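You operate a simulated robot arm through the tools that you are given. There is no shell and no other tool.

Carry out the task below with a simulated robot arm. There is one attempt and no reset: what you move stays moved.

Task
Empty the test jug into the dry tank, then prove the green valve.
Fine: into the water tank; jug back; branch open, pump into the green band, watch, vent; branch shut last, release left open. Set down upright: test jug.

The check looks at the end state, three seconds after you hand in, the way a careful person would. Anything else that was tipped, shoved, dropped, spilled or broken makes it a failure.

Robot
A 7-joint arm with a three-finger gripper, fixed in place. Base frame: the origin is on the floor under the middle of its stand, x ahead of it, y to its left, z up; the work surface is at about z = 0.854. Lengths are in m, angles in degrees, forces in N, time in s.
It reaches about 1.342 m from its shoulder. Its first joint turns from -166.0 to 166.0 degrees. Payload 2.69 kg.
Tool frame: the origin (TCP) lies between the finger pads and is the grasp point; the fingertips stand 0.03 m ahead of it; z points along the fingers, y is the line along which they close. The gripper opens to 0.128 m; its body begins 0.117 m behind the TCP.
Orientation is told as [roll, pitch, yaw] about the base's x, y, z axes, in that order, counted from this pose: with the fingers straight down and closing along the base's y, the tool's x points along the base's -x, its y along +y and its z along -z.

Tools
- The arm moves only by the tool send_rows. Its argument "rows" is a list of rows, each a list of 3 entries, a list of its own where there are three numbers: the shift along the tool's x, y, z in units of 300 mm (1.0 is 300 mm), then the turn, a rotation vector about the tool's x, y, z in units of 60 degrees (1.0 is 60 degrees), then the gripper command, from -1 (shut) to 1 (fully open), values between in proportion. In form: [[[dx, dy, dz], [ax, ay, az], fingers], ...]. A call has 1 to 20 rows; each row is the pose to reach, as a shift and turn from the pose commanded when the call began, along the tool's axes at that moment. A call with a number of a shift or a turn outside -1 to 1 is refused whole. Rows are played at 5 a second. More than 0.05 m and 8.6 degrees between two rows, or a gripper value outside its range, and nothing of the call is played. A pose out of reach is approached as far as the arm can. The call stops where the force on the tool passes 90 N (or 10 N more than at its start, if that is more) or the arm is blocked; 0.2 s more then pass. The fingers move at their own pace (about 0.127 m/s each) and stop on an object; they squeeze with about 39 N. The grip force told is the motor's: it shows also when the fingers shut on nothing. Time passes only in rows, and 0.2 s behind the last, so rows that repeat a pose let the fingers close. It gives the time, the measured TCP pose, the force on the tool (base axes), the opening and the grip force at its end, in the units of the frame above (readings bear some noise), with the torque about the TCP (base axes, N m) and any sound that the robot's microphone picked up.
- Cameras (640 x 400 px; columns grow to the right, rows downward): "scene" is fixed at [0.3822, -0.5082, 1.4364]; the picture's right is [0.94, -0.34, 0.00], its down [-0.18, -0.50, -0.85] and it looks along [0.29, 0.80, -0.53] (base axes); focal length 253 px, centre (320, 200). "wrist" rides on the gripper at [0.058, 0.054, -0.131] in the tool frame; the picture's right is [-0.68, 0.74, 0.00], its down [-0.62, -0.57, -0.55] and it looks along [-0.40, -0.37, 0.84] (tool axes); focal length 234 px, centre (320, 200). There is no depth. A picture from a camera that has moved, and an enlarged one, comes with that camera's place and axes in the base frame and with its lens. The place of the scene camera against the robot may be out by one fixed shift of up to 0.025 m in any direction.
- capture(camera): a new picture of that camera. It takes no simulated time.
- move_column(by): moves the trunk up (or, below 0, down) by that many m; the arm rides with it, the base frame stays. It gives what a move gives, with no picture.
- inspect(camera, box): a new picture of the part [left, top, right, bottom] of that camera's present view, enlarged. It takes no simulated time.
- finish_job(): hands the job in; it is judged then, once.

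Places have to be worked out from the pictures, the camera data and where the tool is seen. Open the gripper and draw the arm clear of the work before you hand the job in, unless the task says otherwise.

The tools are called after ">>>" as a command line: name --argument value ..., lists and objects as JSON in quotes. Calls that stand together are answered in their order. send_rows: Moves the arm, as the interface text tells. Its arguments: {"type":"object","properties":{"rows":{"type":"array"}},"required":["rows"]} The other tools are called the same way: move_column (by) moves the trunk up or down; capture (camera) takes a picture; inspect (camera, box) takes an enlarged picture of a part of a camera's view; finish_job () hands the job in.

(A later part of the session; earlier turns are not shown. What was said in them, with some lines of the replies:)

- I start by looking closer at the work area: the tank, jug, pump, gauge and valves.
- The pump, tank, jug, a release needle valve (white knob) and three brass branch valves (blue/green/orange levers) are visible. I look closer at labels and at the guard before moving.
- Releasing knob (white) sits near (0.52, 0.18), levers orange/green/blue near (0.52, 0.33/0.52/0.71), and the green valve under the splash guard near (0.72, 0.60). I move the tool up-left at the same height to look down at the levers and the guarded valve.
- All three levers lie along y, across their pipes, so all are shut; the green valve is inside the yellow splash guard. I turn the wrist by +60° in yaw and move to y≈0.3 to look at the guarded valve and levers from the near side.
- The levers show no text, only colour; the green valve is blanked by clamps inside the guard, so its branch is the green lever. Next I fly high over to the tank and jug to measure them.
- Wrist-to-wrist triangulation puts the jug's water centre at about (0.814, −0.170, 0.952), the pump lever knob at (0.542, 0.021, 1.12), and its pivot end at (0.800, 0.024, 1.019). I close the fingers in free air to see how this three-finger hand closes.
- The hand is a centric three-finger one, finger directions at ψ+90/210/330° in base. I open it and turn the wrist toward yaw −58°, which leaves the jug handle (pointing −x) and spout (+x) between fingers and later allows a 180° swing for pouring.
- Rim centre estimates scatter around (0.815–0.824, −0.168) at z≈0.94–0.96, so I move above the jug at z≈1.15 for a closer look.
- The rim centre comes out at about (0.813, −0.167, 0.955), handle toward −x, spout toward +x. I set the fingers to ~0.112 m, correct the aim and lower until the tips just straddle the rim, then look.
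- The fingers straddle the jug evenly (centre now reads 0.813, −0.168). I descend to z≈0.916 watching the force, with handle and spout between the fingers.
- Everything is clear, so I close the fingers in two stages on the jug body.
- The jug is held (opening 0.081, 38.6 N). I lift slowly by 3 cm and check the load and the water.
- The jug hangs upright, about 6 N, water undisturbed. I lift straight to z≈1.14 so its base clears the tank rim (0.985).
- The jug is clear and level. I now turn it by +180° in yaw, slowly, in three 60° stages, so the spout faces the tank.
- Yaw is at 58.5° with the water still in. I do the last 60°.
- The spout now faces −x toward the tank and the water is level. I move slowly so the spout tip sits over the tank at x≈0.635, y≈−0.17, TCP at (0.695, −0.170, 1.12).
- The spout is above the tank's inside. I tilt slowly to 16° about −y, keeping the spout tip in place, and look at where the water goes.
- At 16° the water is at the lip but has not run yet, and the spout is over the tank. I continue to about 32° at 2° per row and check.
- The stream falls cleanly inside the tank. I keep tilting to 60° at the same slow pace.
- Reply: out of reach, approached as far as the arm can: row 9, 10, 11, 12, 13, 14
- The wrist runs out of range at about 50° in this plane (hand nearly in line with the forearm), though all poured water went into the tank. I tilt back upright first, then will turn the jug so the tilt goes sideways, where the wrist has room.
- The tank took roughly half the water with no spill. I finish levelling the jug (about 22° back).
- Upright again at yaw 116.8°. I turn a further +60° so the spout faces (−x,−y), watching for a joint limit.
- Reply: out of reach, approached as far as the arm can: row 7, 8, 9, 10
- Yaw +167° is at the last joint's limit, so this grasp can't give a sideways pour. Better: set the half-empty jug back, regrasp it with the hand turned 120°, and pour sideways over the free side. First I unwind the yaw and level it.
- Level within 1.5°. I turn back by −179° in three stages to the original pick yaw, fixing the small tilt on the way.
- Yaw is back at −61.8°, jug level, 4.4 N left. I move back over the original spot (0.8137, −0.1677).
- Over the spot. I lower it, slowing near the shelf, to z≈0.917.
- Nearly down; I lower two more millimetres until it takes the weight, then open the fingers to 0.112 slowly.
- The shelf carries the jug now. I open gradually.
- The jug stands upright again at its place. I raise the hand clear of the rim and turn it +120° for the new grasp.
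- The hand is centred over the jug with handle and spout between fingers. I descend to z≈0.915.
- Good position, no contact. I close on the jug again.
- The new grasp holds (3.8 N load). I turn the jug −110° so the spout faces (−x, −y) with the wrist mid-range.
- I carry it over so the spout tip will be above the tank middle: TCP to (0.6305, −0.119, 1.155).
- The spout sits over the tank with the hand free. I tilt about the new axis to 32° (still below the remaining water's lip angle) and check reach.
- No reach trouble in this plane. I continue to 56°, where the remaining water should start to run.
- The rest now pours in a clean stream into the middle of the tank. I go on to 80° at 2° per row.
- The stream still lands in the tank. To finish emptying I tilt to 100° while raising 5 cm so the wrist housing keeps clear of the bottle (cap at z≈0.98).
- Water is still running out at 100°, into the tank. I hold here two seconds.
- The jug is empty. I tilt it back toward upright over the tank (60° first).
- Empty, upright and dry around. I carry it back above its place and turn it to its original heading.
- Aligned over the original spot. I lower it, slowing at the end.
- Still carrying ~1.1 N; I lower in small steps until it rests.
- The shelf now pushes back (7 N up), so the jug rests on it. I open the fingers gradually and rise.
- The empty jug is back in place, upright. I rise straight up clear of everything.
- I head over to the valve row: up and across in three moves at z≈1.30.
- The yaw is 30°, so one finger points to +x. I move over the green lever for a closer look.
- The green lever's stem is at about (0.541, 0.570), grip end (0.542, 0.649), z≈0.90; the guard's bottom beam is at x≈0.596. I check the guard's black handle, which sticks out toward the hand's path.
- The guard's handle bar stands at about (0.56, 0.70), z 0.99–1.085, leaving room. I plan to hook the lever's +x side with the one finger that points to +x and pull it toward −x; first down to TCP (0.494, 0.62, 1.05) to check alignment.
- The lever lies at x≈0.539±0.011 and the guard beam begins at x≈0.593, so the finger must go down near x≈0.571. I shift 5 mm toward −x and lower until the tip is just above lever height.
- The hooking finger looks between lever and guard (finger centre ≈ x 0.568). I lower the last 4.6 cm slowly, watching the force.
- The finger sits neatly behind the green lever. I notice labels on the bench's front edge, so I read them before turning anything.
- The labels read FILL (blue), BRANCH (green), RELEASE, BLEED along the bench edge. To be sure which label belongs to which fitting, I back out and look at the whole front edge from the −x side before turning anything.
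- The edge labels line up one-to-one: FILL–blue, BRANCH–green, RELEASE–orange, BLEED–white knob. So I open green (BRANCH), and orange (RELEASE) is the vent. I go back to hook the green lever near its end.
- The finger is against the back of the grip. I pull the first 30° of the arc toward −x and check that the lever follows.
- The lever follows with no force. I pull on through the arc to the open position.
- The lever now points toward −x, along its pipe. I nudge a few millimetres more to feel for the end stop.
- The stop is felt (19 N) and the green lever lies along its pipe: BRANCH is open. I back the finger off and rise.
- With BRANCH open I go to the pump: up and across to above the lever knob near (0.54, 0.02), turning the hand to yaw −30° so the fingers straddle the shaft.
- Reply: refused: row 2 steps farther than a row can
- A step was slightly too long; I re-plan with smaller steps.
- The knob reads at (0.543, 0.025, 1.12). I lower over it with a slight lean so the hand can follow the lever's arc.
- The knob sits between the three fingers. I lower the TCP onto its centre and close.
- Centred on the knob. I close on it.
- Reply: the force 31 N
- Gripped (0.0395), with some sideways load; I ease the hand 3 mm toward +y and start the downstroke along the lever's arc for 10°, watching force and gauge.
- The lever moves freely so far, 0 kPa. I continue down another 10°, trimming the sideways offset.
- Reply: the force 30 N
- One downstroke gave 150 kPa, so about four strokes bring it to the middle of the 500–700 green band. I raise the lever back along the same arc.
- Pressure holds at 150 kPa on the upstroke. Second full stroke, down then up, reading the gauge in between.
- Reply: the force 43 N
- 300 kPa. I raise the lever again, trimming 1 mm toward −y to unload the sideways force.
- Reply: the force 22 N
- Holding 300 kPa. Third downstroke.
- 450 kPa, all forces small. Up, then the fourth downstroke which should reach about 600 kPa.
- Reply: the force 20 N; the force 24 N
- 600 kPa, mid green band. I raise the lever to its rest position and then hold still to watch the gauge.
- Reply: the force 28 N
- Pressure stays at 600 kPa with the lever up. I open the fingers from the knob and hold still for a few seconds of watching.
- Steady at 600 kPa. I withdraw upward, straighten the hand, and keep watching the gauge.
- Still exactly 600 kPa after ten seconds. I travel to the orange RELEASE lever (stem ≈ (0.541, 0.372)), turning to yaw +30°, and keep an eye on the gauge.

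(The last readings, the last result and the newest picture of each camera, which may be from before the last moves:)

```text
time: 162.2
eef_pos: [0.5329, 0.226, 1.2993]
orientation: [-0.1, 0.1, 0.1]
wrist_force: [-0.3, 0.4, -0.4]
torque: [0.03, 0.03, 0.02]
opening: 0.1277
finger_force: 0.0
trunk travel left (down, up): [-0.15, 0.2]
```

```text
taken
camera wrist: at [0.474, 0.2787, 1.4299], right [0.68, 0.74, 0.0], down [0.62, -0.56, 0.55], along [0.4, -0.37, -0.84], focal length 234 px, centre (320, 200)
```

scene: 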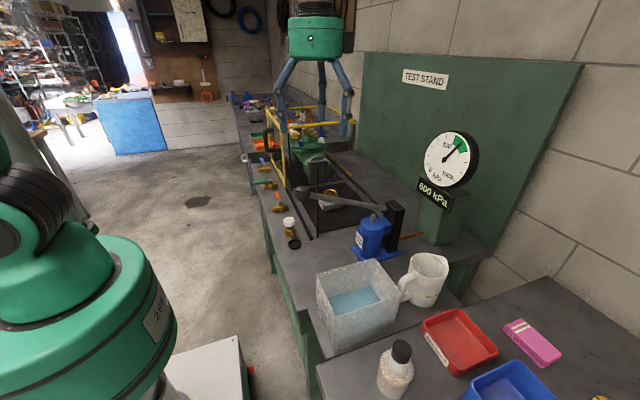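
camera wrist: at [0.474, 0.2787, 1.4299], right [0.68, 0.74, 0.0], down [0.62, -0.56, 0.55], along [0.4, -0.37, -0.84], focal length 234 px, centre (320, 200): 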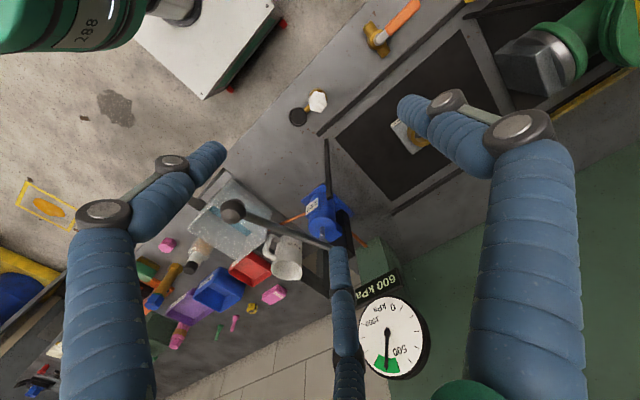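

>>> send_rows --rows '[[[0.03, 0.12, 0.0], [0, 0, -0.08], 1], [[0.06, 0.25, 0.02], [0, 0, -0.17], 1], [[0.09, 0.38, 0.06], [0, 0, -0.26], 1], [[0.12, 0.5, 0.14], [0, 0, -0.35], 1], [[0.13, 0.59, 0.25], [0, 0, -0.43], 1], [[0.141, 0.65, 0.38], [0, 0, -0.5], 1], [[0.141, 0.673, 0.52], [0, 0, -0.5], 1], [[0.141, 0.673, 0.667], [0, 0, -0.5], 1]]'

>>> capture --camera "wrist"

>>> inspect --camera "wrist" --box '[240, 100, 432, 280]'

>>> capture --camera "scene"

```text
time: 164.0
eef_pos: [0.4866, 0.4319, 1.0968]
orientation: [-0.1, 0.0, 30.0]
wrist_force: [0.1, -0.4, 0.9]
torque: [0.0, -0.01, 0.0]
opening: 0.128
finger_force: 0.1
trunk travel left (down, up): [-0.15, 0.2]
```

```text
taken
camera wrist: at [0.4098, 0.4486, 1.228], right [0.22, 0.98, 0.0], down [0.82, -0.18, 0.55], along [0.53, -0.12, -0.84], focal length 234 px, centre (320, 200)
```

wrist: 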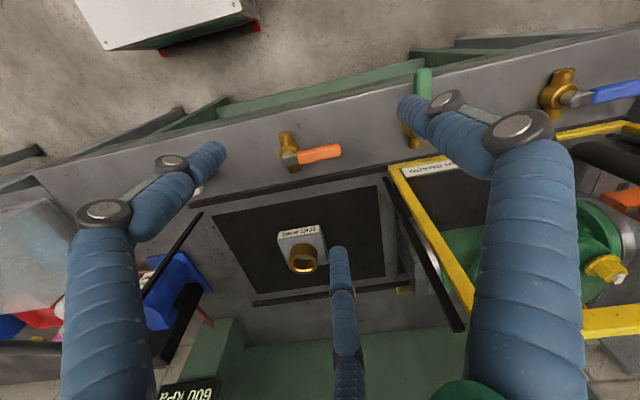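

```text
2.22 times, centred on (336, 190) of wrist
camera zoom: at [0.4098, 0.4486, 1.228], right [0.22, 0.98, 0.0], down [0.82, -0.18, 0.55], along [0.53, -0.12, -0.84], focal length 520 px, centre (284, 222)
```

zoom: 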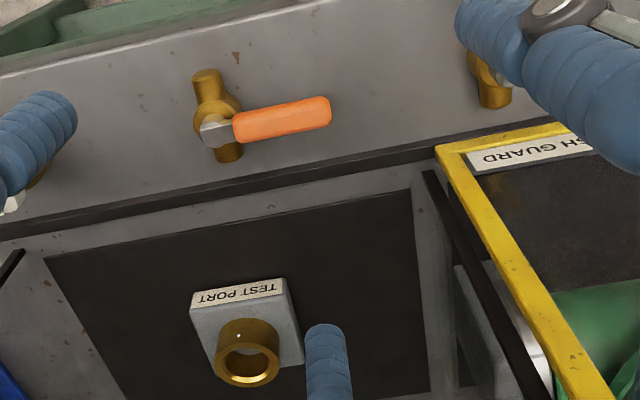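

```text
taken
```

scene: 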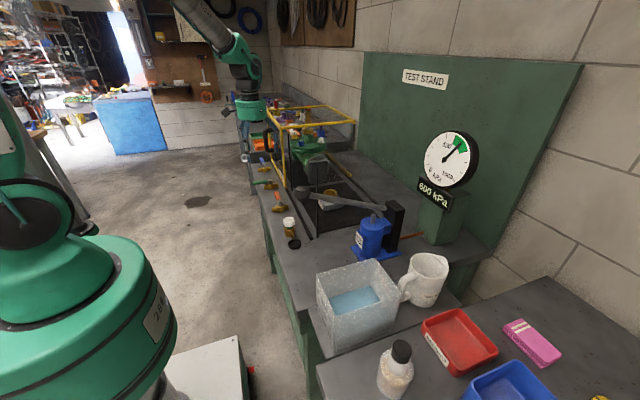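

Gauge still 600 kPa after 13 s; the orange lever lies at x≈0.539, stem y≈0.372, end y≈0.449. I descend behind it with the +x finger.

>>> send_rows --rows '[[[-0.01, -0.018, 0.13], [0, 0, 0], 1], [[-0.01, -0.018, 0.26], [0, 0, 0], 1], [[-0.01, -0.018, 0.39], [0, 0, 0], 1], [[-0.01, -0.018, 0.5], [0, 0, 0], 1], [[-0.01, -0.018, 0.5], [0, 0, 0], 1]]'

>>> inspect --camera "wrist" --box '[240, 120, 432, 300]'

```text
time: 165.2
eef_pos: [0.496, 0.4269, 0.9449]
orientation: [0.0, 0.1, 30.0]
wrist_force: [-1.8, -0.6, -0.6]
torque: [-0.04, 0.03, 0.01]
opening: 0.1279
finger_force: 0.1
trunk travel left (down, up): [-0.15, 0.2]
```

```text
2.22 times, centred on (336, 210) of wrist
camera zoom: at [0.4183, 0.4432, 1.0765], right [0.22, 0.98, 0.0], down [0.82, -0.18, 0.55], along [0.53, -0.12, -0.84], focal length 520 px, centre (284, 178)
```

zoom: 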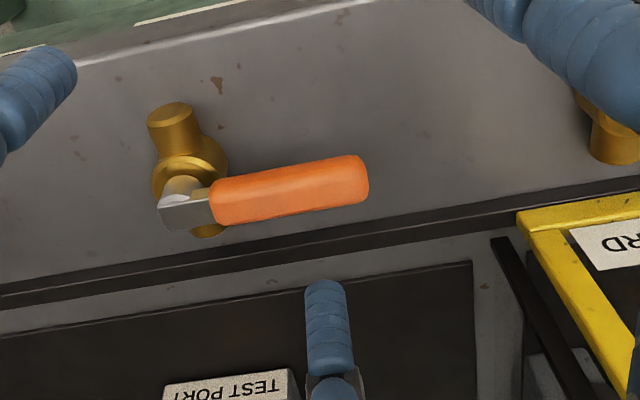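

Aligned. Down the last 5 cm.

>>> send_rows --rows '[[[0, 0, 0.04], [0, 0, 0], 1], [[0, 0, 0.08], [0, 0, 0], 1], [[0, 0, 0.12], [0, 0, 0], 1], [[0, 0, 0.16], [0, 0, 0], 1], [[0, 0, 0.16], [0, 0, 0], 1]]'

>>> inspect --camera "wrist" --box '[240, 140, 432, 300]'

>>> inspect --camera "scene" --box '[400, 120, 496, 220]'

```text
time: 166.4
eef_pos: [0.4963, 0.427, 0.8973]
orientation: [0.0, 0.1, 30.0]
wrist_force: [0.4, 0.6, -0.6]
torque: [0.02, 0.03, 0.0]
opening: 0.1279
finger_force: 0.2
trunk travel left (down, up): [-0.15, 0.2]
```

```text
2.50 times, centred on (336, 220) of wrist
camera zoom: at [0.4187, 0.4426, 1.0295], right [0.22, 0.98, 0.0], down [0.82, -0.18, 0.55], along [0.53, -0.12, -0.84], focal length 585 px, centre (280, 150)
```

zoom: 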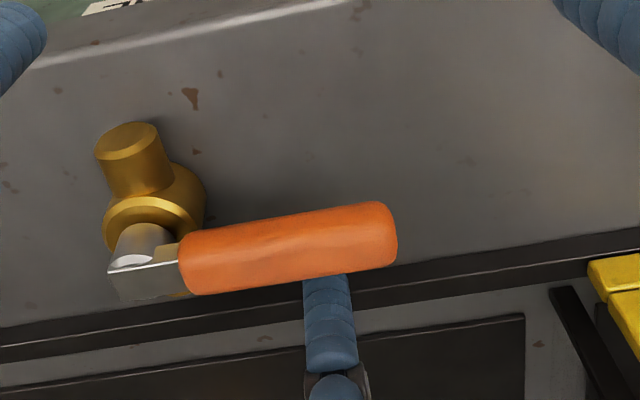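

```text
4.00 times, centred on (448, 170) of scene
camera zoom: at [0.3822, -0.5082, 1.4364], right [0.94, -0.34, 0.0], down [-0.18, -0.5, -0.85], along [0.29, 0.8, -0.53], focal length 1012 px, centre (-192, 320)
```

zoom: 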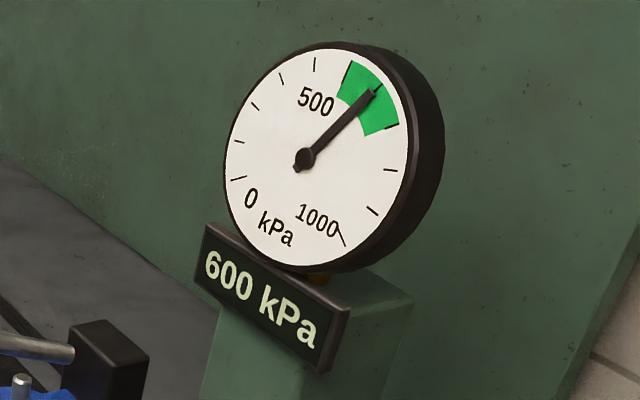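

Pressure has held at 600 kPa for 15 s; I watch another four seconds before venting.

>>> send_rows --rows '[[[0, 0, 0], [0, 0, 0], 1], [[0, 0, 0], [0, 0, 0], 1], [[0, 0, 0], [0, 0, 0], 1], [[0, 0, 0], [0, 0, 0], 1], [[0, 0, 0], [0, 0, 0], 1], [[0, 0, 0], [0, 0, 0], 1], [[0, 0, 0], [0, 0, 0], 1], [[0, 0, 0], [0, 0, 0], 1], [[0, 0, 0], [0, 0, 0], 1], [[0, 0, 0], [0, 0, 0], 1], [[0, 0, 0], [0, 0, 0], 1], [[0, 0, 0], [0, 0, 0], 1], [[0, 0, 0], [0, 0, 0], 1], [[0, 0, 0], [0, 0, 0], 1], [[0, 0, 0], [0, 0, 0], 1], [[0, 0, 0], [0, 0, 0], 1], [[0, 0, 0], [0, 0, 0], 1], [[0, 0, 0], [0, 0, 0], 1], [[0, 0, 0], [0, 0, 0], 1], [[0, 0, 0], [0, 0, 0], 1]]'

>>> inspect --camera "scene" --box '[240, 80, 480, 260]'

```text
time: 170.6
eef_pos: [0.4964, 0.4255, 0.897]
orientation: [-0.1, 0.1, 30.0]
wrist_force: [-0.6, 0.2, -0.6]
torque: [0.02, 0.0, 0.0]
opening: 0.128
finger_force: 0.0
trunk travel left (down, up): [-0.15, 0.2]
```

```text
2.22 times, centred on (360, 170) of scene
camera zoom: at [0.3822, -0.5082, 1.4364], right [0.94, -0.34, 0.0], down [-0.18, -0.5, -0.85], along [0.29, 0.8, -0.53], focal length 562 px, centre (231, 267)
```

zoom: 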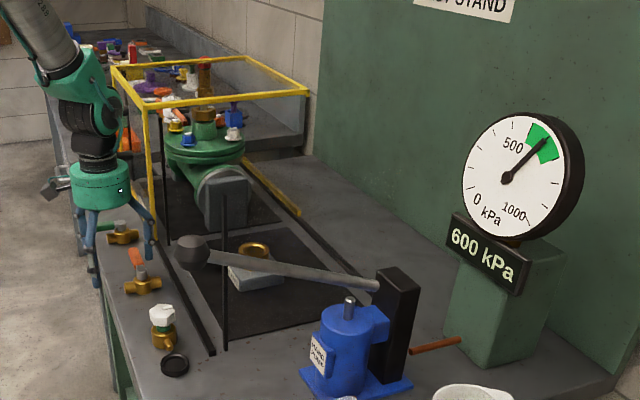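

Steady at 600 kPa for nearly 20 s and no leak at the valve. Now I vent: pull the orange RELEASE lever through its arc.

>>> send_rows --rows '[[[0.0283, 0.0163, 0], [0, 0, 0], 1], [[0.0465, 0.035, 0], [0, 0, 0], 1], [[0.0648, 0.0532, 0], [0, 0, 0], 1], [[0.087, 0.066, 0], [0, 0, 0], 1], [[0.1095, 0.079, 0], [0, 0, 0], 1], [[0.1345, 0.086, 0], [0, 0, 0], 1], [[0.1596, 0.0922, 0], [0, 0, 0], 1], [[0.1855, 0.0925, 0], [0, 0, 0], 1], [[0.2113, 0.092, 0], [0, 0, 0], 1], [[0.2363, 0.0855, 0], [0, 0, 0], 1], [[0.2613, 0.0781, 0], [0, 0, 0], 1], [[0.2835, 0.0655, 0], [0, 0, 0], 1], [[0.3058, 0.0523, 0], [0, 0, 0], 1], [[0.3192, 0.0411, 0], [0, 0, 0], 1], [[0.3233, 0.0366, 0], [0, 0, 0], 1], [[0.3233, 0.0366, 0], [0, 0, 0], 1]]'

>>> inspect --camera "wrist" --box '[200, 110, 440, 300]'

>>> inspect --camera "scene" --box '[240, 80, 480, 260]'

```text
time: 174.0
eef_pos: [0.407, 0.3874, 0.9]
orientation: [0.1, -0.2, 30.1]
wrist_force: [0.8, 18.3, 3.5]
torque: [0.09, -0.12, 1.34]
opening: 0.1279
finger_force: 0.1
trunk travel left (down, up): [-0.15, 0.2]
```

```text
2.11 times, centred on (320, 205) of wrist
camera zoom: at [0.3289, 0.4035, 1.031], right [0.22, 0.98, 0.0], down [0.82, -0.18, 0.55], along [0.54, -0.12, -0.84], focal length 493 px, centre (320, 190)
```

zoom: 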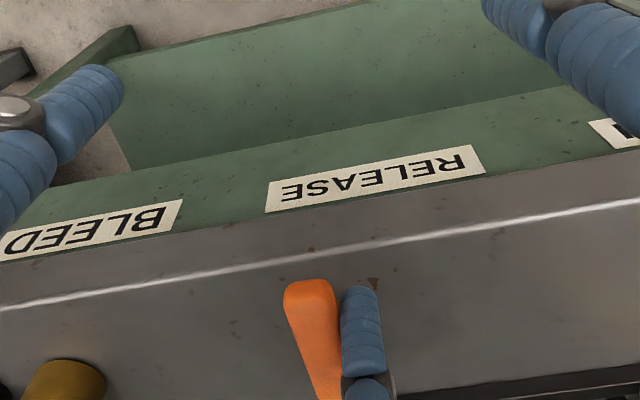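

```text
2.22 times, centred on (360, 170) of scene
camera zoom: at [0.3822, -0.5082, 1.4364], right [0.94, -0.34, 0.0], down [-0.18, -0.5, -0.85], along [0.29, 0.8, -0.53], focal length 562 px, centre (231, 267)
```

zoom: 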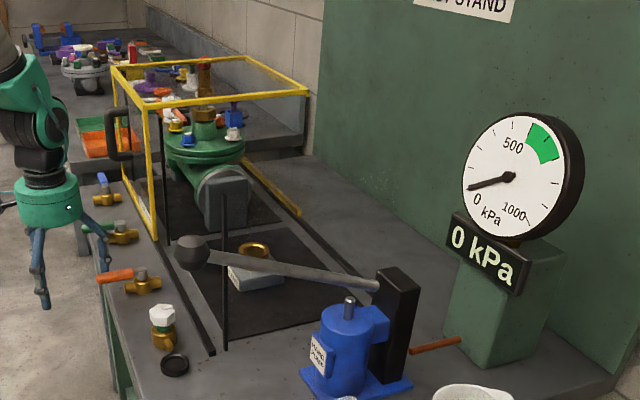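

Vented to 0 kPa, RELEASE now open against its stop. I back off, rise, and move to the −y side of the open green lever to shut BRANCH.

>>> send_rows --rows '[[[-0.0167, 0.0289, 0], [0, 0, 0], 1], [[-0.0167, 0.0289, -0.05], [0, 0, 0], 1], [[-0.0167, 0.0289, -0.15], [0, 0, 0], 1], [[-0.0167, 0.0289, -0.28], [0, 0, 0], 1], [[-0.0167, 0.0289, -0.4], [0, 0, 0], 1], [[-0.09, 0.152, -0.4], [0, 0, 0], 1], [[-0.165, 0.278, -0.4], [0, 0, 0], 1], [[-0.23, 0.387, -0.4], [0, 0, 0], 1], [[-0.2634, 0.443, -0.4], [0, 0, 0], 1], [[-0.2634, 0.443, -0.28], [0, 0, 0], 1], [[-0.2634, 0.443, -0.15], [0, 0, 0], 1], [[-0.2634, 0.443, -0.15], [0, 0, 0], 1]]'

>>> capture --camera "wrist"

>>> inspect --camera "wrist" --box '[200, 110, 440, 300]'

```text
time: 176.6
eef_pos: [0.4085, 0.5395, 0.9426]
orientation: [0.0, 0.1, 30.0]
wrist_force: [0.7, 0.7, -0.3]
torque: [-0.02, 0.04, 0.04]
opening: 0.128
finger_force: 0.0
trunk travel left (down, up): [-0.15, 0.2]
```

```text
taken
camera wrist: at [0.3304, 0.557, 1.0749], right [0.22, 0.98, 0.0], down [0.82, -0.18, 0.55], along [0.53, -0.12, -0.84], focal length 234 px, centre (320, 200)
```

wrist: 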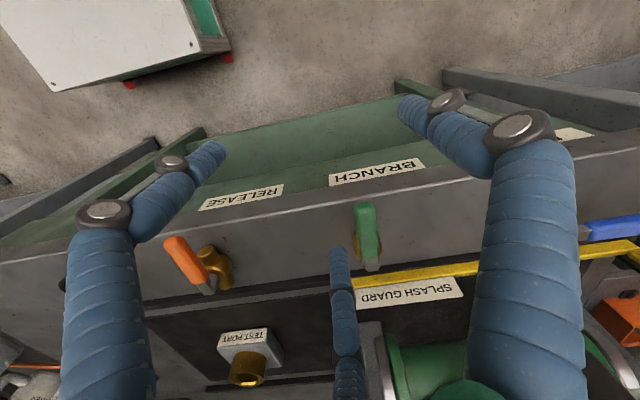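

```text
2.11 times, centred on (320, 205) of wrist
camera zoom: at [0.3304, 0.557, 1.0749], right [0.22, 0.98, 0.0], down [0.82, -0.18, 0.55], along [0.53, -0.12, -0.84], focal length 493 px, centre (320, 190)
```

zoom: 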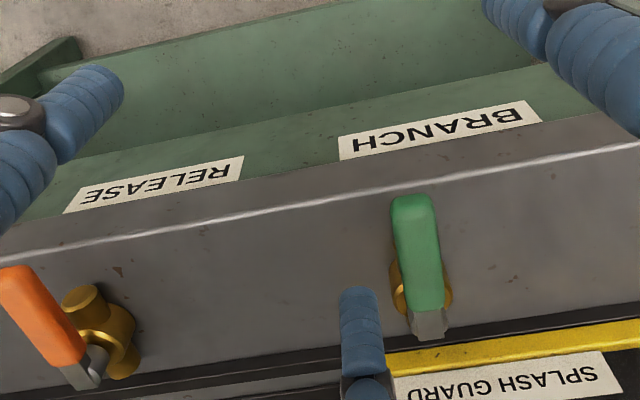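

The finger is on the −y side of the green lever. I lower it beside the grip.

>>> send_rows --rows '[[[0, 0, 0.04], [0, 0, 0], 1], [[0, 0, 0.08], [0, 0, 0], 1], [[0, 0, 0.12], [0, 0, 0], 1], [[0, 0, 0.15], [0, 0, 0], 1], [[0, 0, 0.15], [0, 0, 0], 1]]'

>>> inspect --camera "wrist" --box '[200, 110, 440, 300]'

```text
time: 177.8
eef_pos: [0.409, 0.5411, 0.8967]
orientation: [0.1, 0.1, 29.9]
wrist_force: [0.3, -0.1, 0.0]
torque: [-0.05, 0.01, 0.0]
opening: 0.128
finger_force: 0.0
trunk travel left (down, up): [-0.15, 0.2]
```

```text
2.11 times, centred on (320, 205) of wrist
camera zoom: at [0.3317, 0.5571, 1.0289], right [0.22, 0.98, 0.0], down [0.82, -0.18, 0.55], along [0.53, -0.12, -0.84], focal length 493 px, centre (320, 190)
```

zoom: 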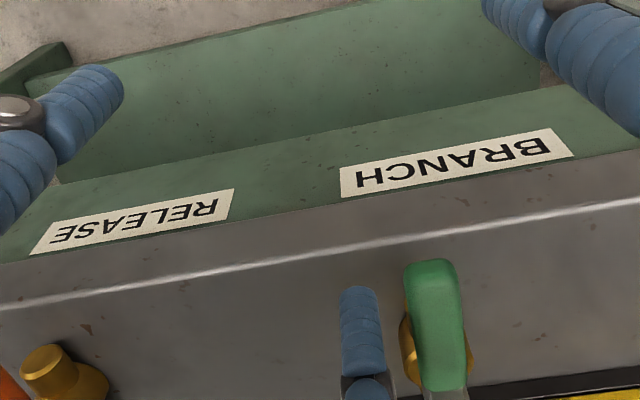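

Beside the grip. I push it back through the quarter turn to shut BRANCH.

>>> send_rows --rows '[[[-0.012, 0.0208, 0], [0, 0, 0], 1], [[-0.024, 0.0416, 0], [0, 0, 0], 1], [[-0.033, 0.065, 0], [0, 0, 0], 1], [[-0.0417, 0.0883, 0], [0, 0, 0], 1], [[-0.056, 0.109, 0], [0, 0, 0], 1], [[-0.0712, 0.1286, 0], [0, 0, 0], 1], [[-0.09, 0.1455, 0], [0, 0, 0], 1], [[-0.1095, 0.1604, 0], [0, 0, 0], 1], [[-0.132, 0.1715, 0], [0, 0, 0], 1], [[-0.1553, 0.181, 0], [0, 0, 0], 1], [[-0.18, 0.186, 0], [0, 0, 0], 1], [[-0.2048, 0.1885, 0], [0, 0, 0], 1], [[-0.23, 0.187, 0], [0, 0, 0], 1], [[-0.2543, 0.1838, 0], [0, 0, 0], 1]]'

>>> inspect --camera "wrist" --box '[200, 110, 440, 300]'

>>> inspect --camera "scene" --box '[230, 130, 326, 230]'

```text
time: 180.8
eef_pos: [0.4476, 0.6257, 0.8978]
orientation: [0.1, 0.1, 30.0]
wrist_force: [-0.4, -0.8, -0.8]
torque: [-0.01, 0.07, 0.04]
opening: 0.1275
finger_force: 0.0
trunk travel left (down, up): [-0.15, 0.2]
```

```text
2.11 times, centred on (320, 205) of wrist
camera zoom: at [0.3703, 0.6427, 1.0302], right [0.22, 0.98, 0.0], down [0.82, -0.18, 0.55], along [0.53, -0.12, -0.84], focal length 493 px, centre (320, 190)
```

zoom: 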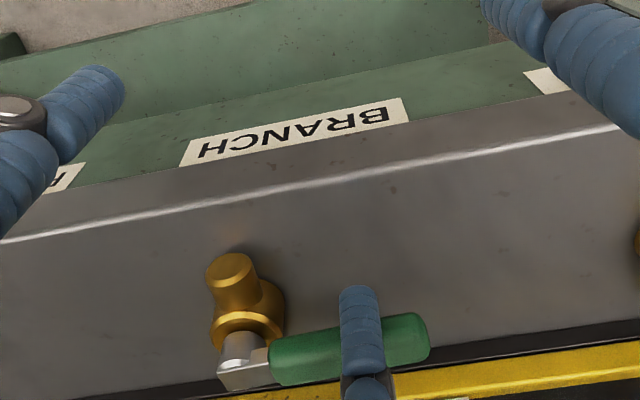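

```text
4.00 times, centred on (278, 180) of scene
camera zoom: at [0.3822, -0.5082, 1.4364], right [0.94, -0.34, 0.0], down [-0.18, -0.5, -0.85], along [0.29, 0.8, -0.53], focal length 1012 px, centre (488, 280)
```

zoom: 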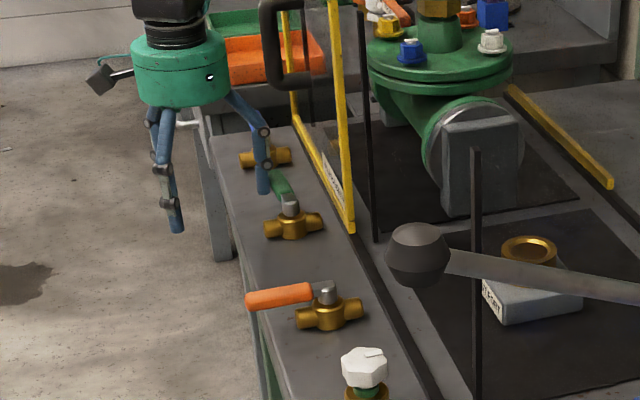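

Almost shut; I press on toward +x until I feel the stop.

>>> send_rows --rows '[[[-0.0058, -0.0033, 0], [0, 0, 0], 1], [[-0.0115, -0.0067, 0], [0, 0, 0], 1], [[-0.0173, -0.01, 0], [0, 0, 0], 1], [[-0.0173, -0.01, 0], [0, 0, 0], 1]]'

>>> inspect --camera "wrist" --box '[200, 110, 440, 300]'

```text
time: 181.8
eef_pos: [0.4531, 0.6247, 0.8983]
orientation: [0.1, 0.1, 30.0]
wrist_force: [-1.2, 0.3, 0.8]
torque: [0.01, 0.03, 0.05]
opening: 0.1276
finger_force: 0.1
trunk travel left (down, up): [-0.15, 0.2]
```

```text
2.11 times, centred on (320, 205) of wrist
camera zoom: at [0.3753, 0.6416, 1.0303], right [0.22, 0.98, 0.0], down [0.82, -0.18, 0.55], along [0.53, -0.12, -0.84], focal length 493 px, centre (320, 190)
```

zoom: 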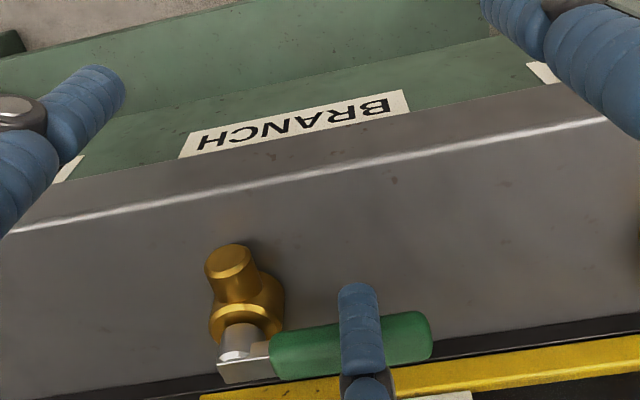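

No stop yet; a few millimetres more.

>>> send_rows --rows '[[[-0.0058, -0.0033, 0], [0, 0, 0], 1], [[-0.0115, -0.0067, 0], [0, 0, 0], 1], [[-0.0115, -0.0067, 0], [0, 0, 0], 1]]'

>>> inspect --camera "wrist" --box '[200, 110, 440, 300]'

```text
time: 182.6
eef_pos: [0.4566, 0.6257, 0.8981]
orientation: [0.0, 0.1, 30.0]
wrist_force: [-1.4, 0.0, -1.7]
torque: [-0.01, 0.06, 0.02]
opening: 0.1281
finger_force: 0.0
trunk travel left (down, up): [-0.15, 0.2]
```

```text
2.11 times, centred on (320, 205) of wrist
camera zoom: at [0.3797, 0.6414, 1.0297], right [0.22, 0.98, 0.0], down [0.82, -0.18, 0.55], along [0.53, -0.12, -0.84], focal length 493 px, centre (320, 190)
```

zoom: 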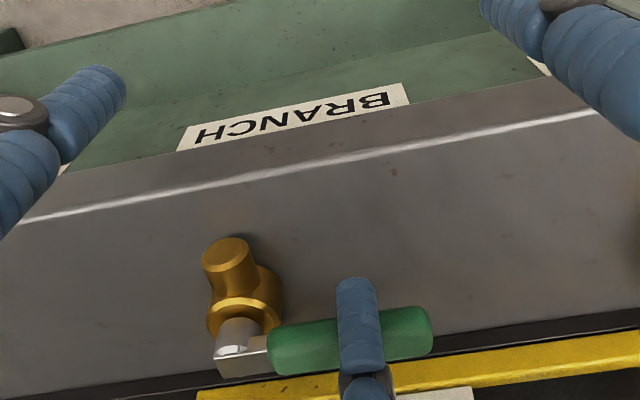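

The lever looks back at its original heading, yet no stop force. I advance in 2 mm steps while watching the force.

>>> send_rows --rows '[[[-0.0058, -0.0033, 0], [0, 0, 0], 1], [[-0.0058, -0.0033, 0], [0, 0, 0], 1]]'

>>> send_rows --rows '[[[-0.0058, -0.0033, 0], [0, 0, 0], 1], [[-0.0058, -0.0033, 0], [0, 0, 0], 1]]'

>>> inspect --camera "wrist" --box '[200, 110, 440, 300]'

>>> inspect --camera "scene" --box '[230, 130, 326, 230]'

```text
time: 183.2
eef_pos: [0.4582, 0.625, 0.8977]
orientation: [0.0, 0.1, 30.0]
wrist_force: [-1.6, -0.1, 0.4]
torque: [0.02, 0.03, -0.03]
opening: 0.1277
finger_force: 0.0
trunk travel left (down, up): [-0.15, 0.2]
```

```text
time: 183.8
eef_pos: [0.4602, 0.6255, 0.8975]
orientation: [0.0, 0.1, 30.0]
wrist_force: [-1.3, -0.6, -0.2]
torque: [-0.02, 0.06, -0.02]
opening: 0.1285
finger_force: 0.0
trunk travel left (down, up): [-0.15, 0.2]
```

```text
2.11 times, centred on (320, 205) of wrist
camera zoom: at [0.3833, 0.6417, 1.0296], right [0.22, 0.98, 0.0], down [0.82, -0.18, 0.55], along [0.53, -0.12, -0.84], focal length 493 px, centre (320, 190)
```

zoom: 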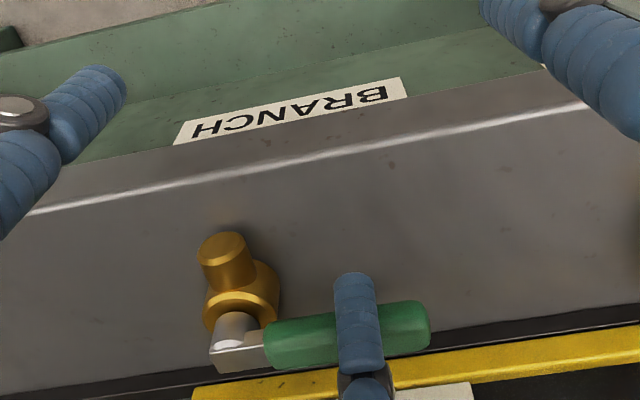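

```text
4.00 times, centred on (278, 180) of scene
camera zoom: at [0.3822, -0.5082, 1.4364], right [0.94, -0.34, 0.0], down [-0.18, -0.5, -0.85], along [0.29, 0.8, -0.53], focal length 1012 px, centre (488, 280)
```

zoom: 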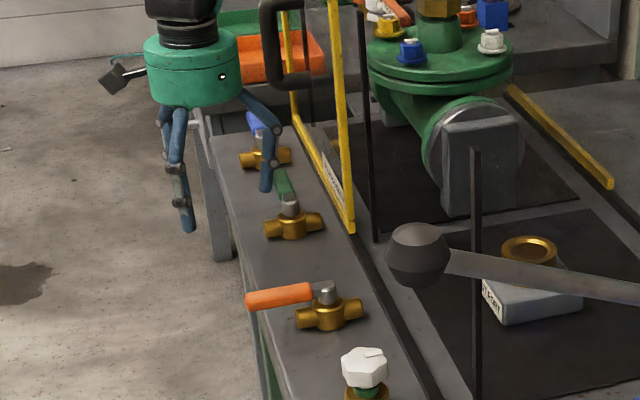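

>>> inspect --camera "scene" --box '[250, 150, 314, 190]'

```text
10.00 times, centred on (282, 170) of scene
camera zoom: at [0.3822, -0.5082, 1.4364], right [0.94, -0.34, 0.0], down [-0.18, -0.5, -0.85], along [0.29, 0.8, -0.53], focal length 2530 px, centre (700, 500)
```

zoom: 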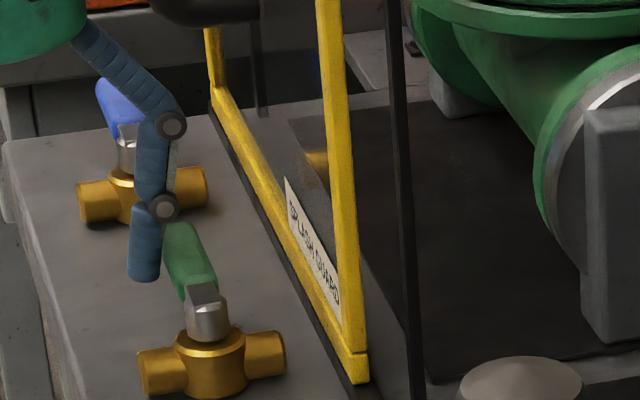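

The lever matches its original closed heading (and the untouched blue one). I back the finger off to −x, rise, and compare from above.

>>> send_rows --rows '[[[0.029, 0.0167, 0], [0, 0, 0], 1], [[0.029, 0.0167, -0.06], [0, 0, 0], 1], [[0.029, 0.0167, -0.18], [0, 0, 0], 1], [[0.029, 0.0167, -0.32], [0, 0, 0], 1], [[0.029, 0.0167, -0.46], [0, 0, 0], 1], [[0.029, 0.0167, -0.6], [0, 0, 0], 1], [[0.029, 0.0167, -0.74], [0, 0, 0], 1]]'

>>> capture --camera "wrist"

>>> inspect --camera "scene" --box '[250, 150, 314, 190]'

>>> inspect --camera "wrist" --box '[200, 100, 420, 240]'

```text
time: 185.4
eef_pos: [0.4546, 0.6201, 1.1198]
orientation: [0.0, 0.1, 30.0]
wrist_force: [-0.8, -0.2, -0.8]
torque: [0.01, 0.0, 0.01]
opening: 0.1282
finger_force: 0.0
trunk travel left (down, up): [-0.15, 0.2]
```

```text
taken
camera wrist: at [0.3775, 0.6379, 1.2513], right [0.22, 0.98, 0.0], down [0.82, -0.18, 0.55], along [0.53, -0.12, -0.84], focal length 234 px, centre (320, 200)
```

wrist: 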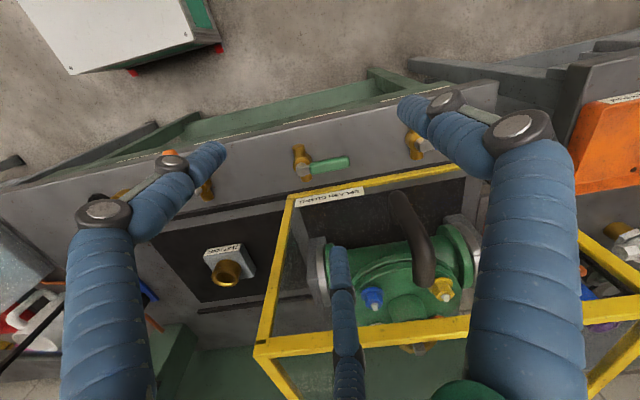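

```text
10.00 times, centred on (282, 170) of scene
camera zoom: at [0.3822, -0.5082, 1.4364], right [0.94, -0.34, 0.0], down [-0.18, -0.5, -0.85], along [0.29, 0.8, -0.53], focal length 2530 px, centre (700, 500)
```

zoom: 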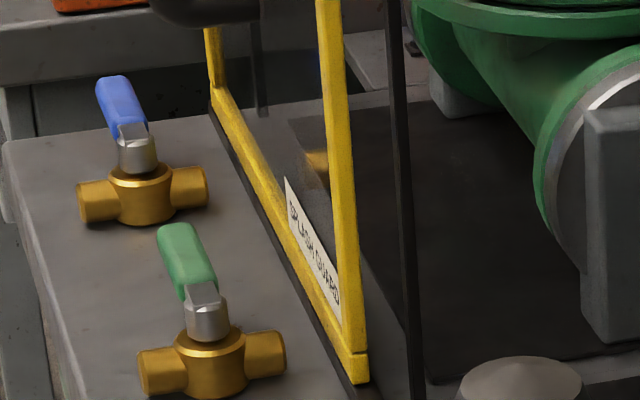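

```text
2.86 times, centred on (310, 170) of wrist
camera zoom: at [0.3775, 0.6379, 1.2513], right [0.22, 0.98, 0.0], down [0.82, -0.18, 0.55], along [0.53, -0.12, -0.84], focal length 669 px, centre (349, 286)
```

zoom: 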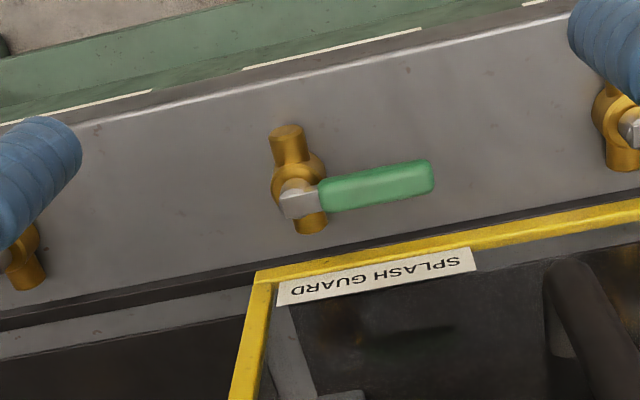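

BRANCH's lever is back exactly at its original closed heading, parallel to the guard beam. I raise the arm clear and check the final scene and gauge.

>>> send_rows --rows '[[[0, 0, -0.12], [0, 0, 0], 1], [[0, 0, -0.25], [0, 0, 0], 1], [[0.05, 0.02, -0.38], [0, 0, 0], 1], [[0.1, 0.03, -0.5], [0, 0, 0], 1], [[0.16, 0.03, -0.62], [0, 0, 0], 1], [[0.22, 0.03, -0.72], [0, 0, 0], 1], [[0.22, 0.03, -0.72], [0, 0, 0], 1]]'

>>> capture --camera "scene"

>>> inspect --camera "scene" --box '[230, 120, 390, 270]'

>>> inspect --camera "scene" --box '[300, 220, 492, 340]'

>>> inspect --camera "scene" --box '[400, 120, 496, 220]'

```text
time: 187.0
eef_pos: [0.386, 0.5993, 1.3345]
orientation: [0.0, 0.1, 29.9]
wrist_force: [-0.7, -1.1, -0.3]
torque: [0.05, -0.05, 0.02]
opening: 0.1281
finger_force: 0.0
trunk travel left (down, up): [-0.15, 0.2]
```

```text
taken
```

scene: 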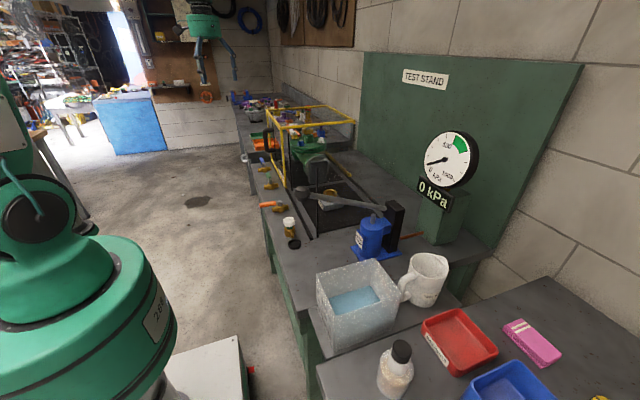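

```text
2.67 times, centred on (310, 195) of scene
camera zoom: at [0.3822, -0.5082, 1.4364], right [0.94, -0.34, 0.0], down [-0.18, -0.5, -0.85], along [0.29, 0.8, -0.53], focal length 675 px, centre (347, 213)
```

zoom: 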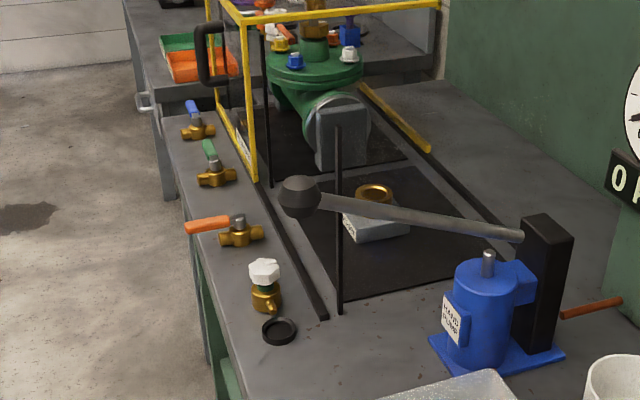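

```text
3.33 times, centred on (396, 280) of scene
camera zoom: at [0.3822, -0.5082, 1.4364], right [0.94, -0.34, 0.0], down [-0.18, -0.5, -0.85], along [0.29, 0.8, -0.53], focal length 843 px, centre (67, -67)
```

zoom: 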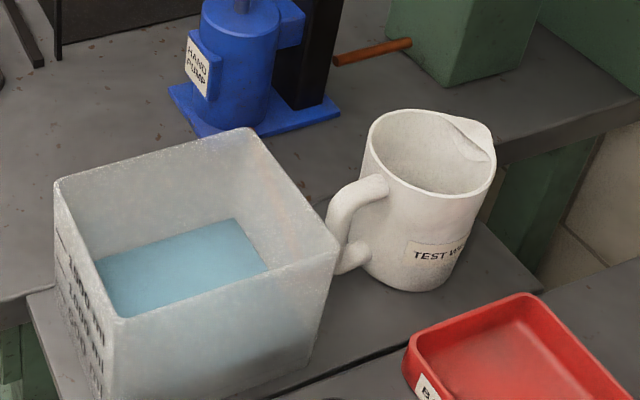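

```text
4.00 times, centred on (448, 170) of scene
camera zoom: at [0.3822, -0.5082, 1.4364], right [0.94, -0.34, 0.0], down [-0.18, -0.5, -0.85], along [0.29, 0.8, -0.53], focal length 1012 px, centre (-192, 320)
```

zoom: 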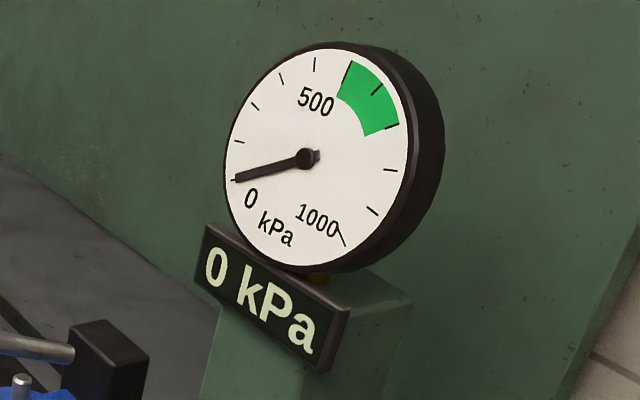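

Final state as seen:
- The jug is empty and upright in its place, and the tank holds the water with nothing spilled around it.
- The gauge reads 0 kPa after holding 600 kPa.
- The orange RELEASE lever is open and the green BRANCH lever is shut.
- The pump lever is up and the gripper is open and clear.

I hand in.

>>> finish_job

```text
The job is handed in.
```

I emptied the test jug into the water tank and put it back upright in its place. I then proved the green valve at 600 kPa, and the job is handed in; no pass or fail came back.

- **Pour:** no water was seen outside the tank. The first grasp could only tilt the jug about 50°, so I set it down half-empty, regrasped it and poured the rest.
- **Which lever is which:** the bench-edge labels read FILL (blue), BRANCH (green), RELEASE (orange) and BLEED (white knob).
- **Proof test:** with BRANCH open, four pump strokes took the gauge from 0 to 600 kPa, inside the green band of 500–700. It stayed at 600 for about 20 seconds, with no leak visible at the valve.
- **Venting:** opening RELEASE dropped the gauge to 0 kPa, and I left it open.
- **BRANCH:** shut last. I did not feel a hard stop when closing it, but the lever is back at the angle it started from.

The pump lever is up, and the gripper is open and clear of the bench. I did not touch FILL, BLEED or the splash guard.
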